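You operate a simulated robot arm through the tools that you are given. There is no shell and no other tool. Be economical: measure what you need, move in short steps, check, and stop when the job is done.

Carry out the task below with a simulated robot arm. There is one attempt and no reset: what you move stays moved.

TASK
Put the green dust pad on the pink card on the dresser top. Then fetch the small wooden brush and set it on the orange notebook on the dresser top.

It is judged by the outcome, as a careful person would: the job done as asked, and still so three seconds after it is handed in. It fails if anything else is knocked over, pushed out of place, dropped, spilled or broken.

THE ROBOT
A 7-joint arm with a two-finger parallel gripper, fixed in place. Base frame: the origin is at the foot of the arm, x ahead of it, y to its left, z up; the work surface is at about z = 0.8. Lengths are in m, angles in rad, forces in N, time in s.
With the tool pointing down near the work surface it reaches from about 0.3 to 0.7 m from the base axis. Its first joint turns from -1.152 to 1.152 rad. Payload 1.57 kg.
Tool frame: the origin (TCP) lies between the finger pads and is the grasp point; the fingertips stand 0.03 m ahead of it; z points along the fingers, y is the line along which they close. The gripper opens to 0.11 m. The fingers are 0.024 m wide and 0.012 m thick; the gripper's body (0.048 by 0.112 m) begins 0.078 m behind the TCP.
Orientation is that of the tool frame in the base frame, as a unit quaternion [w, x, y, z]. With the fingers straight down and closing along the base's y, the tool's x points along the base's -x, its y along +y and its z along -z.

THE INTERFACE
- The arm moves only by the tool send_rows. Its argument "steps" is a list of rows, each an object of numbers (a shift or turn left out is 0, a gripper value left out holds the last): "x", "y", "z": the shift along the base's x, y, z in units of 50 mm (1.0 is 50 mm); "ax", "ay", "az": the turn, a rotation vector about the base's x, y, z in units of 4 degrees (1.0 is 4 degrees). In form: [{"x": .., "y": .., "z": .., "ax": .., "ay": .., "az": ..}, ...]. A call has 1 to 8 rows; each row shifts and turns the commanded pose from where the row before left it. "jaw" is the finger opening in m, from 0 to 0.11, set as the call begins (left out, the last holds). A call with a number of a shift or a turn outside -1 to 1 is refused whole. A row lasts 0.2 s, in which the tool goes at most 0.05 m and 0.15 rad; a call with a longer step from one row to the next is refused whole, and so is a gripper value outside its range. A pose out of reach is approached as far as the arm can. The call stops where the force on the tool passes 40 N (or 10 N more than at its start, if that is more) or the arm is blocked; 0.2 s more then pass. The fingers move at their own pace (about 0.108 m/s each) and stop on an object; they squeeze with about 28 N. The grip force told is the motor's: it shows also when the fingers shut on nothing. Time passes only in rows, and 0.2 s behind the last, so rows that do not move let the fingers close. It gives the time, the measured TCP pose, the force on the tool (base axes), the opening and the grip force at its end, in the units of the frame above (readings bear some noise).
- Cameras (640 x 400 px; columns grow to the right, rows downward): "scene" is fixed at [0.1585, -0.3858, 1.4028]; the picture's right is [0.84, -0.55, 0.00], its down [-0.31, -0.47, -0.82] and it looks along [0.45, 0.69, -0.57] (base axes); focal length 358 px, centre (320, 200). "wrist" rides on the gripper at [-0.036, 0, -0.08] in the tool frame; the picture's right is [0.00, -1.00, 0.00], its down [0.97, 0.00, -0.24] and it looks along [0.24, 0.00, 0.97] (tool axes); focal length 218 px, centre (320, 200).
- snapshot(camera): a new picture of that camera. No time passes.
- locate(camera, pixels): there is no depth. For up to 12 entries [column, row, z] of the newest picture of that camera ("zoom" is the newest enlarged one), the place [x, y] in the base frame at which the ray of that pixel passes the height z, good to about 0.002 m. No time passes.
- enlarge(camera, box): a new picture of the part [left, top, right, bottom] of that camera's present view, enlarged. No time passes.
- sign_off(): hands the job in; it is judged then, once.

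Work in short steps. Measure before you move; look again where a grasp or a placing could have gone wrong, and mend it. You have 80 turns and 38 pictures in all, the two below and enlarged ones among them. Open the gripper and draw the arm clear of the work before you hand the job in, unless the task says otherwise; then end with one line.

The tools are called after ">>>" as a command line: name --argument value ..., lists and objects as JSON in quotes. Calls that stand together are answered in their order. send_rows: Moves the arm, as the interface text tells. Its arguments: {"type":"object","properties":{"steps":{"type":"array","items":{"type":"object","properties":{"x":{"type":"number"},"y":{"type":"number"},"z":{"type":"number"},"ax":{"type":"number"},"ay":{"type":"number"},"az":{"type":"number"}}}},"jaw":{"type":"number"}},"required":["steps"]} The other tools are called the same way: snapshot (camera) takes a picture; locate (camera, pixels) gives the place at which the rays of pixels pass given heights; enlarge (camera, box) takes an enlarged picture of a part of a camera's view; sign_off () hands the job in.

At the start:

```text
time_s: 0.0
ee_pos: [0.3269, 0.0406, 1.0828]
orientation: [-0.001, 0.0, 1.0, 0.0]
contact_force: [0.0, -0.5, -0.1]
gripper_width: 0.1099
finger_force: 0.2
```

scene: 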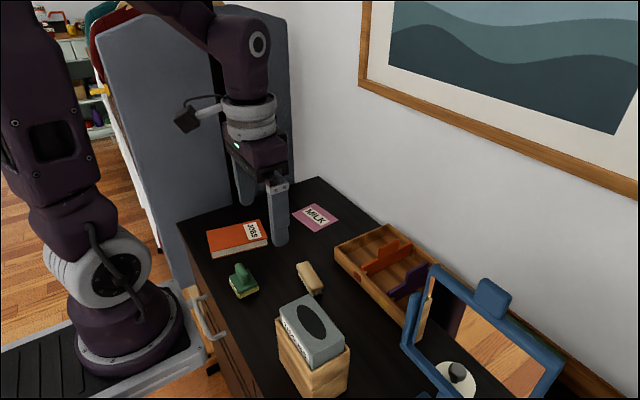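
wrist: 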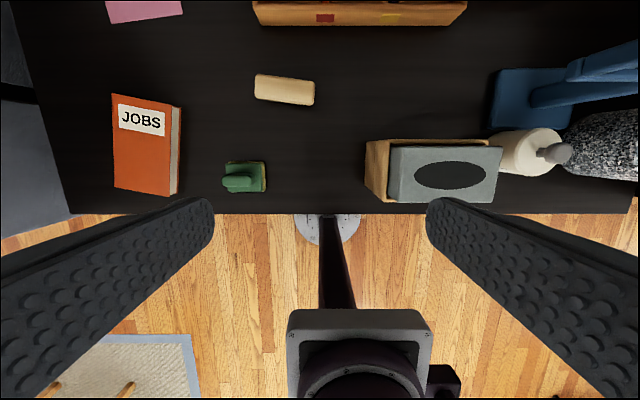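

I take a closer look at the green pad and the brush before measuring.

>>> enlarge --camera "scene" --box '[180, 180, 380, 305]'

>>> enlarge --camera "wrist" --box '[80, 0, 336, 220]'

>>> locate --camera "wrist" --pixels '[[226, 191, 0.8], [266, 191, 0.8], [264, 161, 0.8], [238, 182, 0.84], [256, 99, 0.82], [313, 105, 0.82], [258, 75, 0.82], [315, 80, 0.82], [147, 10, 0.8], [114, 94, 0.82], [115, 187, 0.82], [172, 195, 0.82]]'

>>> locate --camera "scene" --pixels '[[292, 216, 0.8], [310, 204, 0.8], [338, 217, 0.8], [318, 232, 0.8], [297, 265, 0.82], [322, 292, 0.82], [207, 235, 0.82], [264, 220, 0.82], [267, 240, 0.82], [214, 254, 0.82], [240, 265, 0.84], [245, 300, 0.8]]'

```text
3.20 times, centred on (280, 242) of scene
```

zoom: 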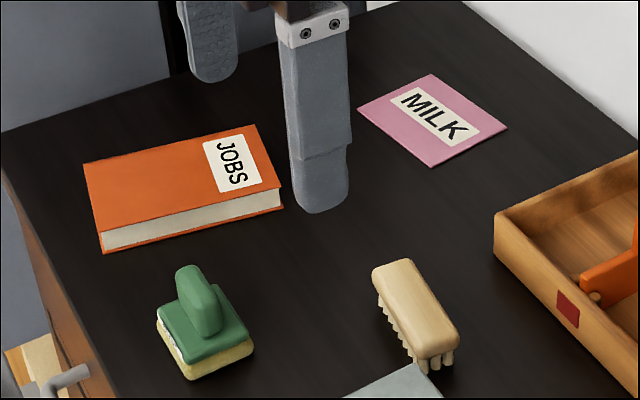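

```text
1.82 times, centred on (208, 110) of wrist
```

zoom: 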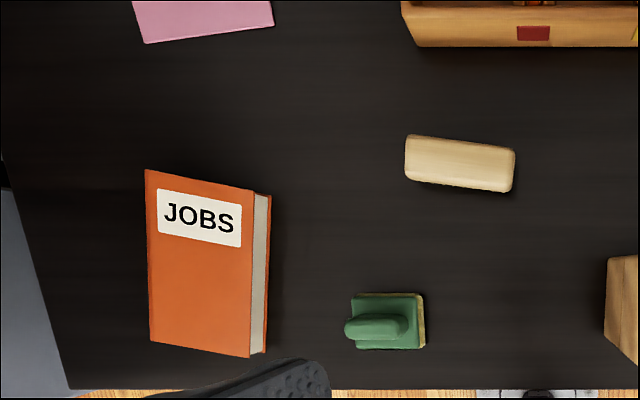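

```text
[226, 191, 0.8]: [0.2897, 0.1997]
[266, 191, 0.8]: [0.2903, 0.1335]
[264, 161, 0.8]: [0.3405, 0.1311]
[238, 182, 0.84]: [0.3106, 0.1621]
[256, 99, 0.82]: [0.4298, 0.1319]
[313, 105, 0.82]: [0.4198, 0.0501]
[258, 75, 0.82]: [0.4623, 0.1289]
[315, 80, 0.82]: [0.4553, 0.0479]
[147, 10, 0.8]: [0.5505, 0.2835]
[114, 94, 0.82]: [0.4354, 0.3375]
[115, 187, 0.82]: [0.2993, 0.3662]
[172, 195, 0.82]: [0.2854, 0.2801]
```

```text
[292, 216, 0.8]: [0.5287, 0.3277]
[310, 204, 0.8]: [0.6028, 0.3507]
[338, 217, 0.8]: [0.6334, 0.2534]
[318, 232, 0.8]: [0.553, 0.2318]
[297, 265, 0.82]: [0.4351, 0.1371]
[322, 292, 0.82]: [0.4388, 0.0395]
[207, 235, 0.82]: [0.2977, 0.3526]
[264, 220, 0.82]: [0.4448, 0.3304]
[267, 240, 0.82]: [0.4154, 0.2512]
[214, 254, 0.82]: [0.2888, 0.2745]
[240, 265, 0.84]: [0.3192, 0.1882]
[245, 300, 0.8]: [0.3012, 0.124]
```

The pad sits near (0.315, 0.163) with its handle running along y; the brush is also long along y. I turn the tool 90° so that the fingers close along x, moving over the pad.

>>> send_rows --steps '[{"az": 1, "y": 0.15}, {"az": 1, "y": 0.15}, {"az": 1, "y": 0.15}, {"az": 1, "y": 0.15}, {"az": 1, "y": 0.15}, {"az": 1, "y": 0.15}, {"az": 1, "y": 0.15}, {"az": 1, "y": 0.15}]' --jaw 0.06

>>> send_rows --steps '[{"az": 1, "y": 0.15}, {"az": 1, "y": 0.15}, {"az": 1, "y": 0.15}, {"az": 1, "y": 0.15}, {"az": 1, "y": 0.15}, {"az": 1, "y": 0.15}, {"az": 1, "y": 0.15}, {"az": 1, "y": 0.15}]'

>>> send_rows --steps '[{"az": 1}, {"az": 1}, {"az": 1}, {"az": 1}, {"az": 1}, {"az": 1}, {"az": 0.5}, {"az": 0}]'

>>> snapshot --camera "wrist"

>>> snapshot --camera "scene"

```text
time_s: 1.8
ee_pos: [0.3269, 0.1004, 1.0834]
orientation: [0.001, -0.277, 0.961, 0.0]
contact_force: [-0.1, 0.3, -0.9]
gripper_width: 0.0602
finger_force: 0.0
```

```text
time_s: 3.6
ee_pos: [0.3271, 0.1608, 1.0845]
orientation: [0.0, -0.531, 0.847, 0.0]
contact_force: [-0.4, -0.1, 0.1]
gripper_width: 0.0601
finger_force: 0.0
```

```text
time_s: 5.4
ee_pos: [0.3264, 0.1596, 1.0836]
orientation: [0.0, -0.707, 0.707, 0.0]
contact_force: [-0.2, 0.2, 1.2]
gripper_width: 0.0598
finger_force: 0.0
```

```text
33 pictures are left
```

wrist: 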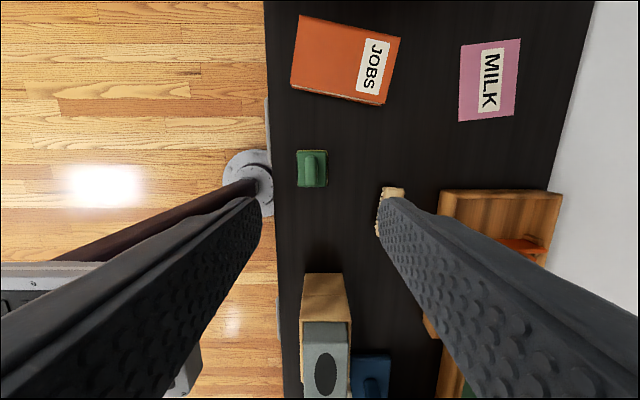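

```text
32 pictures are left
```

scene: 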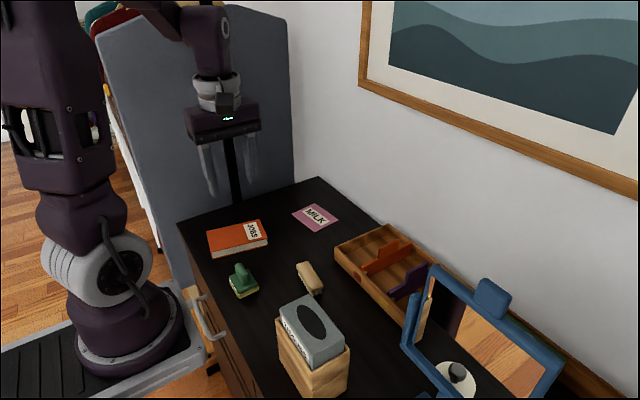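

Turn done. The pad is now at about (312,168) in the wrist picture, with its handle running vertically; I enlarge to measure it, the card and the notebook.

>>> enlarge --camera "wrist" --box '[270, 10, 530, 240]'

>>> locate --camera "wrist" --pixels '[[461, 45, 0.802], [520, 38, 0.802], [515, 115, 0.802], [459, 122, 0.802]]'

```text
1.74 times, centred on (400, 125) of wrist
```

zoom: 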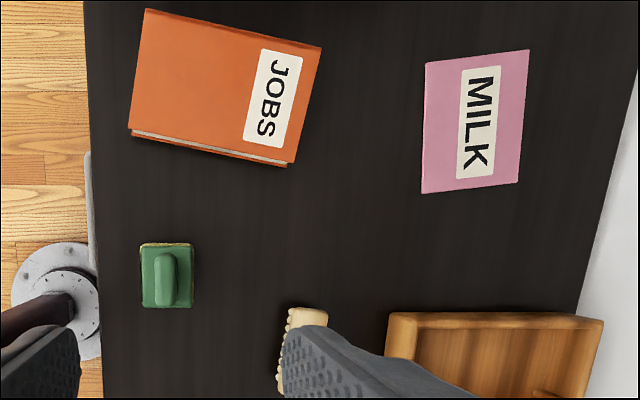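

```text
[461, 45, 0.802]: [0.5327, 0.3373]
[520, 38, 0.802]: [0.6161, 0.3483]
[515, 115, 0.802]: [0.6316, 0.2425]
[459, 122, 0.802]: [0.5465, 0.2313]
```

>>> locate --camera "zoom" --pixels '[[141, 243, 0.805], [192, 243, 0.805], [193, 308, 0.805], [143, 308, 0.82], [155, 280, 0.84], [176, 280, 0.84], [165, 252, 0.85], [165, 306, 0.85], [150, 10, 0.82], [322, 47, 0.82], [293, 164, 0.82], [130, 130, 0.82]]'

```text
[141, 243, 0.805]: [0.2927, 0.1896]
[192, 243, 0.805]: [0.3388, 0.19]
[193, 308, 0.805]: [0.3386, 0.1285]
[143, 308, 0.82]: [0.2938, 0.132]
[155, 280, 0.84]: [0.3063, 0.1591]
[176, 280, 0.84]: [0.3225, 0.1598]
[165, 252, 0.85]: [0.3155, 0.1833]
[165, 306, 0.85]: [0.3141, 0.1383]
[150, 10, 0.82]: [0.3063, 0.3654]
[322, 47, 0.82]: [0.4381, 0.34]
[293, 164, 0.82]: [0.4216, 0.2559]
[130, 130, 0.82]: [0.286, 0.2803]
```

Handle is centred at about (0.3145, 0.160), 16 mm thick, top near z 0.855. I descend to a TCP height of 0.90 first and check.

>>> send_rows --steps '[{"x": -0.24, "z": -0.5}, {"z": -0.8}, {"z": -0.8}, {"z": -0.8}, {"z": -0.77}, {}]'

>>> enlarge --camera "scene" --box '[180, 200, 340, 300]'

>>> snapshot --camera "wrist"

```text
time_s: 6.8
ee_pos: [0.3149, 0.1603, 0.8992]
orientation: [0.0, -0.707, 0.707, 0.0]
contact_force: [0.3, -0.3, 1.0]
gripper_width: 0.0597
finger_force: 0.0
```

```text
4.00 times, centred on (260, 250) of scene
```

zoom: 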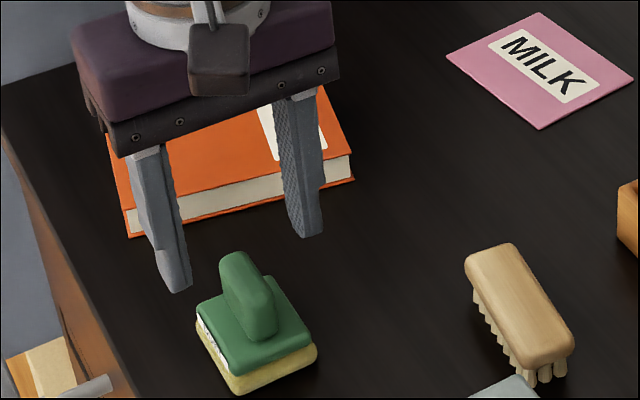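

```text
29 pictures are left
```

wrist: 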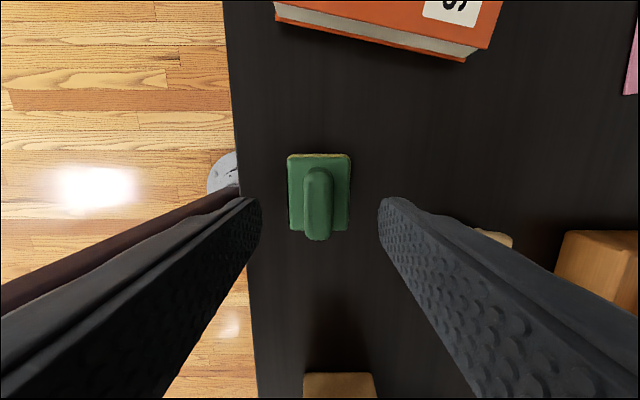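

>>> locate --camera "zoom" --pixels '[[248, 272, 0.84], [248, 272, 0.85], [248, 272, 0.86], [250, 320, 0.82], [250, 320, 0.83]]'

>>> locate --camera "wrist" --pixels '[[317, 170, 0.85], [317, 238, 0.85], [304, 205, 0.85], [332, 205, 0.85], [317, 203, 0.84], [317, 203, 0.86], [288, 229, 0.825], [349, 230, 0.825]]'

```text
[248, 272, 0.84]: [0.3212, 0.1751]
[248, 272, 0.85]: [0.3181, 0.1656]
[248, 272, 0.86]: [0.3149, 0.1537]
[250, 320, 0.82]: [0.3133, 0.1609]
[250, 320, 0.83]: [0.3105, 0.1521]
```

```text
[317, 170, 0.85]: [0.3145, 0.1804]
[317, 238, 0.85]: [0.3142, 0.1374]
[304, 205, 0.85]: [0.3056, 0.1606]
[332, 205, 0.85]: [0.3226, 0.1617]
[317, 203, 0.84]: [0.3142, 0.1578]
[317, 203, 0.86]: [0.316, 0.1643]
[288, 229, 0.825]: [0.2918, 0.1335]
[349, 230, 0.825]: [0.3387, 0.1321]
```

Handle top is about z 0.855 and the base plate top about 0.825, with everything centred. I go down to TCP z 0.860 (tips 0.830) and close.

>>> send_rows --steps '[{"z": -0.4}, {"z": -0.38}, {}]'

>>> send_rows --steps '[{}, {}, {}]' --jaw 0

>>> enlarge --camera "scene" --box '[180, 200, 340, 300]'

```text
time_s: 7.6
ee_pos: [0.3148, 0.1586, 0.8595]
orientation: [0.0, -0.707, 0.707, -0.001]
contact_force: [0.5, 0.1, 0.0]
gripper_width: 0.06
finger_force: 0.1
```

```text
time_s: 8.4
ee_pos: [0.3144, 0.1601, 0.861]
orientation: [0.0, -0.707, 0.708, 0.0]
contact_force: [-0.4, -0.2, -0.6]
gripper_width: 0.0166
finger_force: 28.2
```

```text
4.00 times, centred on (260, 250) of scene
```

zoom: 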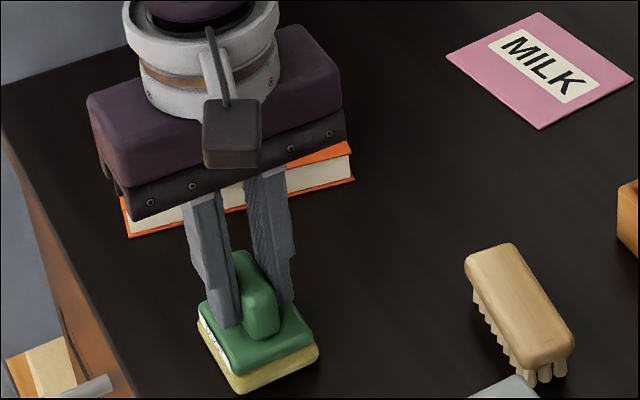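

The grip is at 16.6 mm on the handle. I lift 80 mm and carry it toward the card centre (0.582, 0.290), turning 7° to match the card.

>>> send_rows --steps '[{"z": 0.3}, {"z": 0.6}, {"z": 0.7}, {}]'

>>> send_rows --steps '[{"x": 0.67, "y": 0.325, "az": 0.25}, {"x": 0.67, "y": 0.325, "az": 0.25}, {"x": 0.67, "y": 0.325, "az": 0.25}, {"x": 0.67, "y": 0.325, "az": 0.25}, {"x": 0.67, "y": 0.325, "az": 0.25}, {"x": 0.67, "y": 0.325, "az": 0.25}, {"x": 0.67, "y": 0.325, "az": 0.25}, {"x": 0.67, "y": 0.325, "az": 0.1}]'

>>> snapshot --camera "wrist"

>>> enlarge --camera "scene" --box '[220, 140, 412, 260]'

```text
time_s: 9.4
ee_pos: [0.3143, 0.1599, 0.9413]
orientation: [0.0, 0.707, -0.707, 0.0]
contact_force: [-0.3, -0.5, -0.6]
gripper_width: 0.0172
finger_force: 27.9
```

```text
time_s: 11.2
ee_pos: [0.5832, 0.2896, 0.9409]
orientation: [0.002, 0.751, -0.66, 0.0]
contact_force: [-0.3, 0.7, -1.0]
gripper_width: 0.0171
finger_force: 27.9
```

```text
27 pictures are left
```

wrist: 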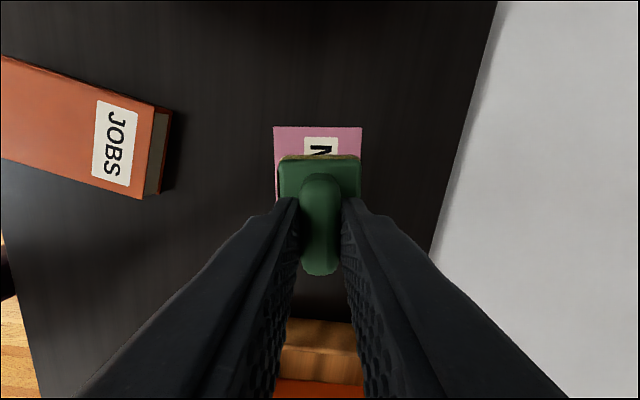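

```text
3.33 times, centred on (316, 200) of scene
```

zoom: 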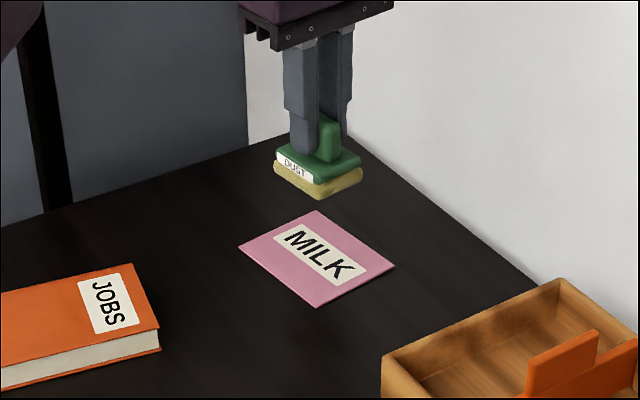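

The pad lies over the card, aligned. I confirm the card's far corners from this view, then lower about 75 mm.

>>> locate --camera "wrist" --pixels '[[274, 127, 0.801], [362, 127, 0.801]]'

>>> locate --camera "zoom" --pixels '[[239, 247, 0.801], [317, 210, 0.801], [396, 267, 0.801], [317, 306, 0.801]]'

>>> send_rows --steps '[{"z": -0.4}, {"z": -0.5}, {"z": -0.4}, {"z": -0.16}, {}]'

```text
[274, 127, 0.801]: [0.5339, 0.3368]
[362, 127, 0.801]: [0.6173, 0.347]
```

```text
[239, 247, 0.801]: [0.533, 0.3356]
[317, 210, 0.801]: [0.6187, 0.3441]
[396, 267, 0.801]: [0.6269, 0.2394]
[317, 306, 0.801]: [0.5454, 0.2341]
```

```text
time_s: 12.4
ee_pos: [0.5828, 0.2895, 0.8665]
orientation: [-0.001, 0.751, -0.66, 0.0]
contact_force: [0.7, 0.0, -0.4]
gripper_width: 0.0172
finger_force: 28.5
```

The pad is about 5 mm above the card. I lower the last few millimetres gently and look.

>>> send_rows --steps '[{"z": -0.04}, {"z": -0.03}, {"z": -0.02}, {}]'

>>> enlarge --camera "scene" --box '[260, 170, 388, 250]'

```text
time_s: 13.4
ee_pos: [0.5824, 0.2891, 0.8631]
orientation: [0.001, 0.751, -0.66, 0.0]
contact_force: [0.0, -0.3, 2.2]
gripper_width: 0.0169
finger_force: 28.2
```

```text
5.00 times, centred on (324, 210) of scene
```

zoom: 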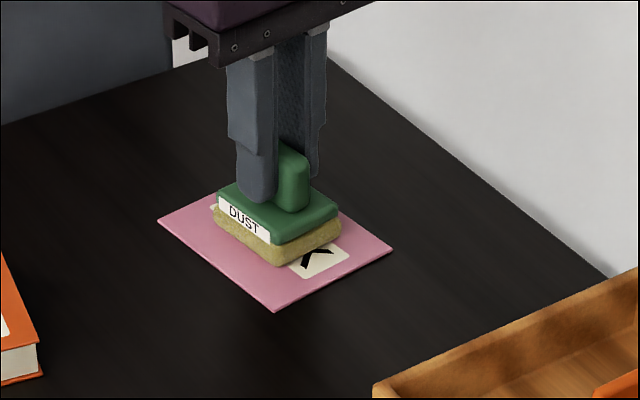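

Contact registers (2 N) and the pad is well within the card. I open and lift away.

>>> send_rows --steps '[{}, {}, {}]' --jaw 0.06

>>> send_rows --steps '[{"z": 0.3}, {"z": 0.6}, {"z": 0.8}, {"z": 0.8}, {"z": 0.8}, {}]'

>>> enlarge --camera "scene" --box '[220, 170, 380, 300]'

```text
time_s: 14.2
ee_pos: [0.5836, 0.2896, 0.8626]
orientation: [0.0, 0.751, -0.66, -0.001]
contact_force: [0.4, 1.1, -0.2]
gripper_width: 0.06
finger_force: 0.1
```

```text
time_s: 15.6
ee_pos: [0.5817, 0.29, 1.0276]
orientation: [0.0, 0.751, -0.66, -0.001]
contact_force: [0.3, -0.2, -1.0]
gripper_width: 0.06
finger_force: 0.0
```

```text
3.08 times, centred on (300, 235) of scene
```

zoom: 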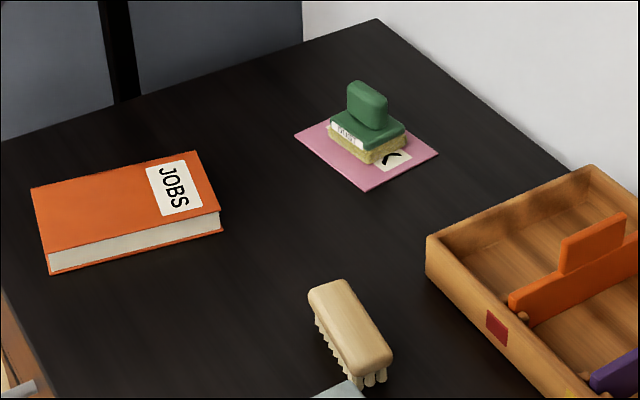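

The pad stands on the card. Now I go over the brush near (0.442, 0.09), yawing to about -6° to match it.

>>> send_rows --steps '[{"x": -0.47, "y": -0.667, "az": -0.56}, {"x": -0.47, "y": -0.667, "az": -0.56}, {"x": -0.47, "y": -0.667, "az": -0.56}, {"x": -0.47, "y": -0.667, "az": -0.56}, {"x": -0.47, "y": -0.667, "az": -0.56}, {"x": -0.47, "y": -0.667, "az": -0.55}, {}]'

>>> snapshot --camera "wrist"

>>> enlarge --camera "scene" --box '[220, 200, 380, 300]'

```text
time_s: 17.2
ee_pos: [0.442, 0.0895, 1.0288]
orientation: [0.0, -0.669, 0.743, 0.0]
contact_force: [-0.1, -0.3, 1.3]
gripper_width: 0.06
finger_force: 0.0
```

```text
23 pictures are left
```

wrist: 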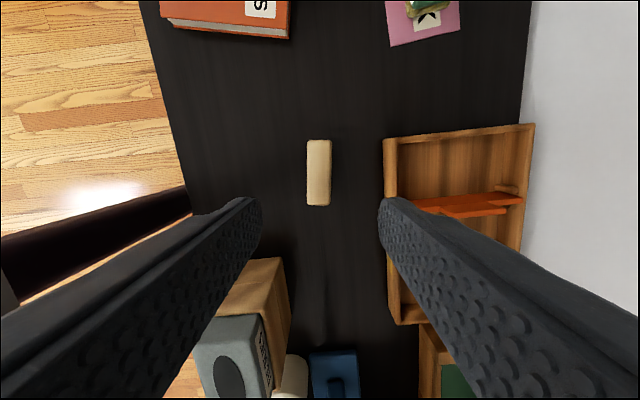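

```text
4.00 times, centred on (300, 250) of scene
```

zoom: 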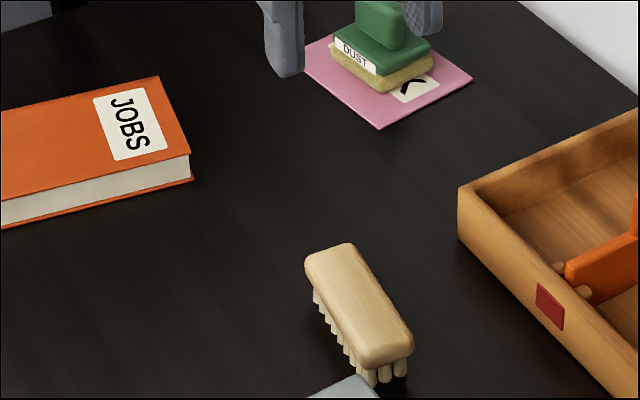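

>>> locate --camera "wrist" --pixels '[[319, 140, 0.83], [318, 205, 0.83], [319, 172, 0.82], [319, 172, 0.83], [319, 172, 0.84], [307, 172, 0.83], [331, 172, 0.83], [386, 200, 0.84], [289, 300, 0.87]]'

>>> locate --camera "zoom" --pixels '[[358, 298, 0.82], [358, 298, 0.83], [358, 298, 0.84], [378, 385, 0.8], [377, 365, 0.82], [155, 77, 0.82], [189, 152, 0.82], [193, 178, 0.8]]'

```text
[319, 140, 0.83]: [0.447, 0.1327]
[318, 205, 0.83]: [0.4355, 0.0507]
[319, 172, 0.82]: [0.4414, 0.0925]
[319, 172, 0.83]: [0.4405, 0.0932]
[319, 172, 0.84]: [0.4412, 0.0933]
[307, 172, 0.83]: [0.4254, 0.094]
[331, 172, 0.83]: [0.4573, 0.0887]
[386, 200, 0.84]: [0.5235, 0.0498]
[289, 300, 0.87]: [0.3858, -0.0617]
```

```text
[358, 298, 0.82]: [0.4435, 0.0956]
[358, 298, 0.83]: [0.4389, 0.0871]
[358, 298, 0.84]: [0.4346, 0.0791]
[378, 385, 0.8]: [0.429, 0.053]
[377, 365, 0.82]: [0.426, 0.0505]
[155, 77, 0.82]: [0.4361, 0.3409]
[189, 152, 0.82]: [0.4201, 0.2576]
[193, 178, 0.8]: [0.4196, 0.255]
```

Brush centre is about (0.441, 0.092), 32 mm wide, top near z 0.826, clear of tray (x 0.52) and tissue box. I descend to TCP z 0.838 (tips 0.808).

>>> send_rows --steps '[{"z": -0.7, "x": -0.02, "y": 0.05}, {"z": -0.8}, {"z": -0.8}, {"z": -0.7}, {"z": -0.4}, {"z": -0.2}, {}]'

>>> snapshot --camera "wrist"

>>> enlarge --camera "scene" --box '[220, 200, 380, 300]'

```text
time_s: 18.8
ee_pos: [0.4402, 0.0917, 0.85]
orientation: [0.0, -0.669, 0.743, 0.0]
contact_force: [-1.4, -0.1, -0.6]
gripper_width: 0.06
finger_force: 0.1
```

```text
21 pictures are left
```

wrist: 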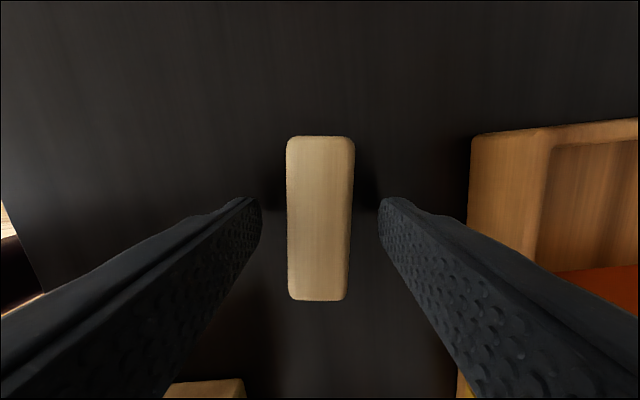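

```text
4.00 times, centred on (300, 250) of scene
```

zoom: 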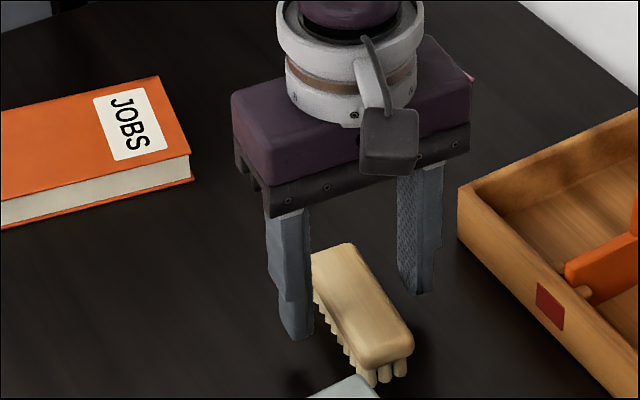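

Well centred and aligned. I go down 11 mm more and close.

>>> send_rows --steps '[{"z": -0.22}, {}]'

>>> send_rows --steps '[{}, {}, {}]' --jaw 0

>>> send_rows --steps '[{"z": 0.3}, {"z": 0.6}, {"z": 0.7}, {"z": 0.2}, {}]'

>>> snapshot --camera "wrist"

>>> enlarge --camera "scene" --box '[200, 180, 360, 280]'

```text
time_s: 19.4
ee_pos: [0.4415, 0.0931, 0.8373]
orientation: [0.0, -0.669, 0.744, 0.0]
contact_force: [-0.5, -0.1, -0.1]
gripper_width: 0.0603
finger_force: 0.0
```

```text
time_s: 20.2
ee_pos: [0.4401, 0.093, 0.8378]
orientation: [0.0, -0.669, 0.743, 0.0]
contact_force: [-0.6, -0.7, 0.2]
gripper_width: 0.031
finger_force: 28.1
```

```text
time_s: 21.4
ee_pos: [0.4415, 0.0918, 0.9288]
orientation: [0.0, -0.669, 0.743, 0.0]
contact_force: [-0.6, -0.2, -0.1]
gripper_width: 0.0314
finger_force: 28.2
```

```text
19 pictures are left
```

wrist: 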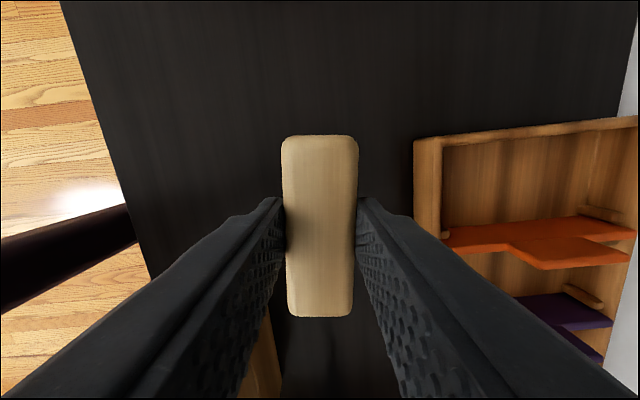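

```text
4.00 times, centred on (280, 230) of scene
```

zoom: 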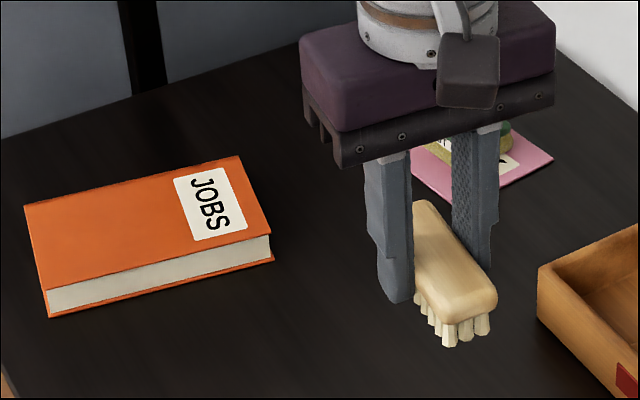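

The brush is held level at 31 mm. The notebook's centre is about (0.363, 0.310), top 0.82, long axis at about -10°; I carry the brush there while turning -94° so that it lies along the notebook.

>>> send_rows --steps '[{"x": -0.0975, "y": 0.2725, "az": -1}, {"x": -0.0975, "y": 0.2725, "az": -1}, {"x": -0.0975, "y": 0.2725, "az": -1}, {"x": -0.0975, "y": 0.2725, "az": -1}, {"x": -0.0975, "y": 0.2725, "az": -1}, {"x": -0.0975, "y": 0.2725, "az": -1}, {"x": -0.0975, "y": 0.2725, "az": -1}, {"x": -0.0975, "y": 0.2725, "az": -1}]'

>>> send_rows --steps '[{"x": -0.0975, "y": 0.2725, "az": -1}, {"x": -0.0975, "y": 0.2725, "az": -1}, {"x": -0.0975, "y": 0.2725, "az": -1}, {"x": -0.0975, "y": 0.2725, "az": -1}, {"x": -0.0975, "y": 0.2725, "az": -1}, {"x": -0.0975, "y": 0.2725, "az": -1}, {"x": -0.0975, "y": 0.2725, "az": -1}, {"x": -0.0975, "y": 0.2725, "az": -1}]'

>>> send_rows --steps '[{"az": -1}, {"az": -1}, {"az": -1}, {"az": -1}, {"az": -1}, {"az": -1}, {"az": -1}, {"az": -0.5}]'

>>> snapshot --camera "wrist"

>>> enlarge --camera "scene" --box '[160, 150, 352, 270]'

```text
time_s: 23.2
ee_pos: [0.4017, 0.2014, 0.9272]
orientation: [0.0, -0.437, 0.9, 0.001]
contact_force: [0.6, -0.2, -0.3]
gripper_width: 0.0309
finger_force: 27.9
```

```text
time_s: 25.0
ee_pos: [0.3632, 0.31, 0.9272]
orientation: [0.001, -0.173, 0.985, 0.0]
contact_force: [-0.3, 0.3, -0.2]
gripper_width: 0.0312
finger_force: 28.1
```

```text
time_s: 26.8
ee_pos: [0.3623, 0.3096, 0.9272]
orientation: [0.0, 0.088, 0.996, -0.001]
contact_force: [-0.3, -0.2, -0.4]
gripper_width: 0.0311
finger_force: 28.1
```

```text
17 pictures are left
```

wrist: 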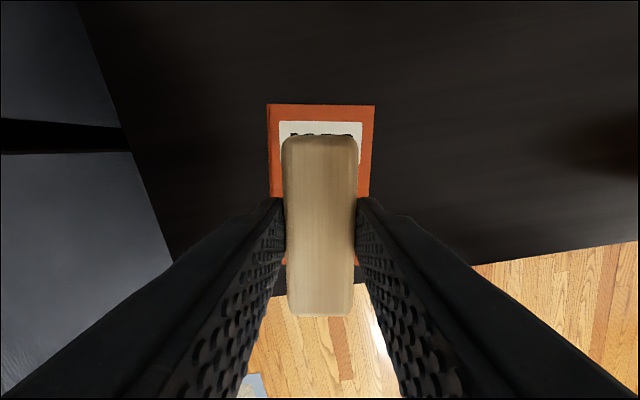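

```text
3.33 times, centred on (256, 210) of scene
```

zoom: 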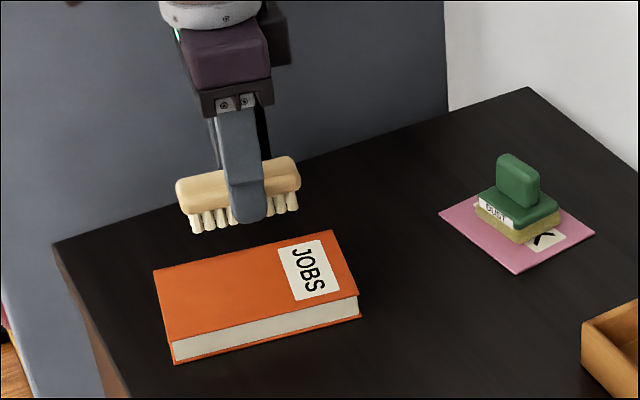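

>>> locate --camera "zoom" --pixels '[[154, 270, 0.82], [333, 231, 0.82], [359, 295, 0.82], [174, 340, 0.82], [175, 363, 0.8], [361, 316, 0.8]]'

>>> locate --camera "wrist" --pixels '[[268, 104, 0.82], [375, 106, 0.82], [320, 137, 0.914], [320, 315, 0.914]]'

>>> send_rows --steps '[{"z": -0.4}, {"z": -0.5}, {"z": -0.3}, {}]'

```text
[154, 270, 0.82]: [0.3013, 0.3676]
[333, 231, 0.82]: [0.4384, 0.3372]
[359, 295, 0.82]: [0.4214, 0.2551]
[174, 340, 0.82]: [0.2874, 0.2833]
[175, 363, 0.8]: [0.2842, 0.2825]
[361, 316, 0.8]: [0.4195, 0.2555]
```

```text
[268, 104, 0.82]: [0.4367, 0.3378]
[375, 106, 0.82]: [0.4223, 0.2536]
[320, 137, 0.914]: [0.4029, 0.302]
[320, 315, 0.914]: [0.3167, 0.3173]
```

```text
time_s: 27.8
ee_pos: [0.3637, 0.3095, 0.8672]
orientation: [0.0, 0.087, 0.996, -0.001]
contact_force: [0.1, -0.3, -1.3]
gripper_width: 0.0311
finger_force: 27.9
```

Notebook centre (0.362, 0.311) and top z≈0.82 are confirmed; the brush hangs about 9 mm above. I lower gently.

>>> send_rows --steps '[{"z": -0.08}, {"z": -0.05}, {"z": -0.03}, {}]'

>>> enlarge --camera "scene" --box '[180, 190, 308, 270]'

```text
time_s: 28.8
ee_pos: [0.3632, 0.3097, 0.8605]
orientation: [0.002, 0.087, 0.996, 0.001]
contact_force: [-1.6, -2.4, 22.7]
gripper_width: 0.031
finger_force: 27.6
```

```text
5.00 times, centred on (244, 230) of scene
```

zoom: 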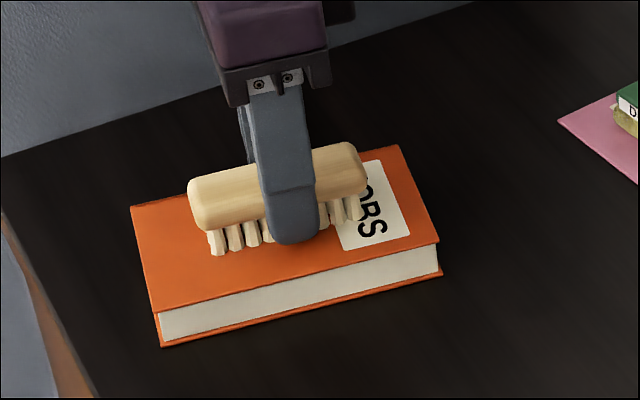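

Contact is firm (23 N), so I back off a hair, release and lift. The jaw opens only to 0.06, staying over the notebook.

>>> send_rows --steps '[{"z": 0.03}, {}]'

>>> send_rows --steps '[{}, {}, {}]' --jaw 0.06

>>> send_rows --steps '[{"z": 0.3}, {"z": 0.6}, {"z": 0.8}, {"z": 0.8}, {"z": 0.8}, {"z": 0.8}, {}]'

>>> snapshot --camera "scene"

>>> snapshot --camera "wrist"

>>> enlarge --camera "scene" --box '[180, 180, 360, 280]'

```text
time_s: 29.4
ee_pos: [0.3625, 0.3086, 0.8619]
orientation: [0.0, 0.087, 0.996, -0.001]
contact_force: [0.1, 0.1, -0.5]
gripper_width: 0.0309
finger_force: 27.5
```

```text
time_s: 30.2
ee_pos: [0.3622, 0.3094, 0.8607]
orientation: [0.0, 0.088, 0.996, -0.001]
contact_force: [-0.4, -0.3, 0.1]
gripper_width: 0.06
finger_force: 0.0
```

```text
time_s: 31.8
ee_pos: [0.3624, 0.3101, 1.0659]
orientation: [-0.001, 0.087, 0.996, 0.0]
contact_force: [0.0, 0.0, -0.1]
gripper_width: 0.06
finger_force: 0.1
```

```text
14 pictures are left
```

scene: 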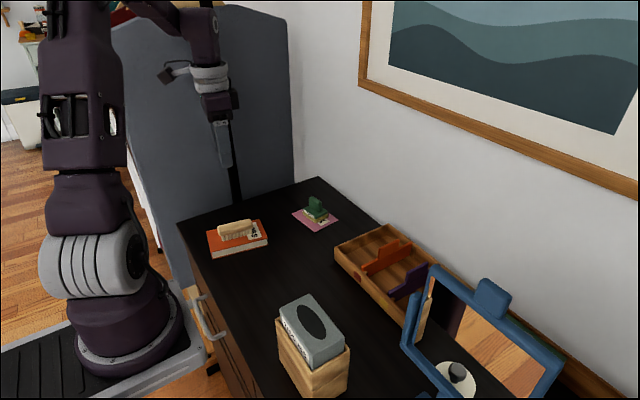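

```text
13 pictures are left
```

wrist: 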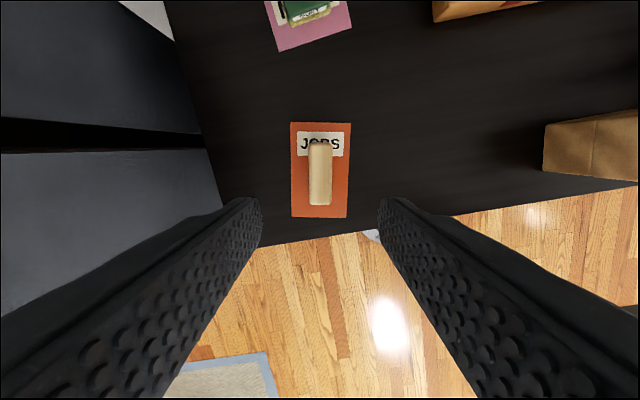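

```text
3.56 times, centred on (270, 230) of scene
```

zoom: 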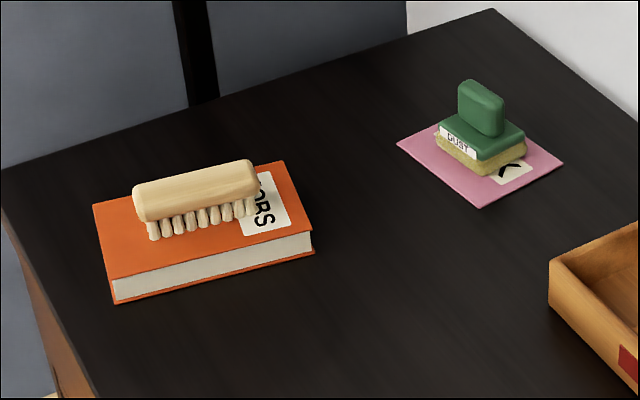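

The brush stands on the notebook, the pad on the card, nothing else moved, and the gripper is open and well clear. I hand the job in.

>>> sign_off

```text
The job is handed in.
```

The green dust pad is on the pink card and the small wooden brush is on the orange notebook; nothing else was disturbed, and the job is handed in.
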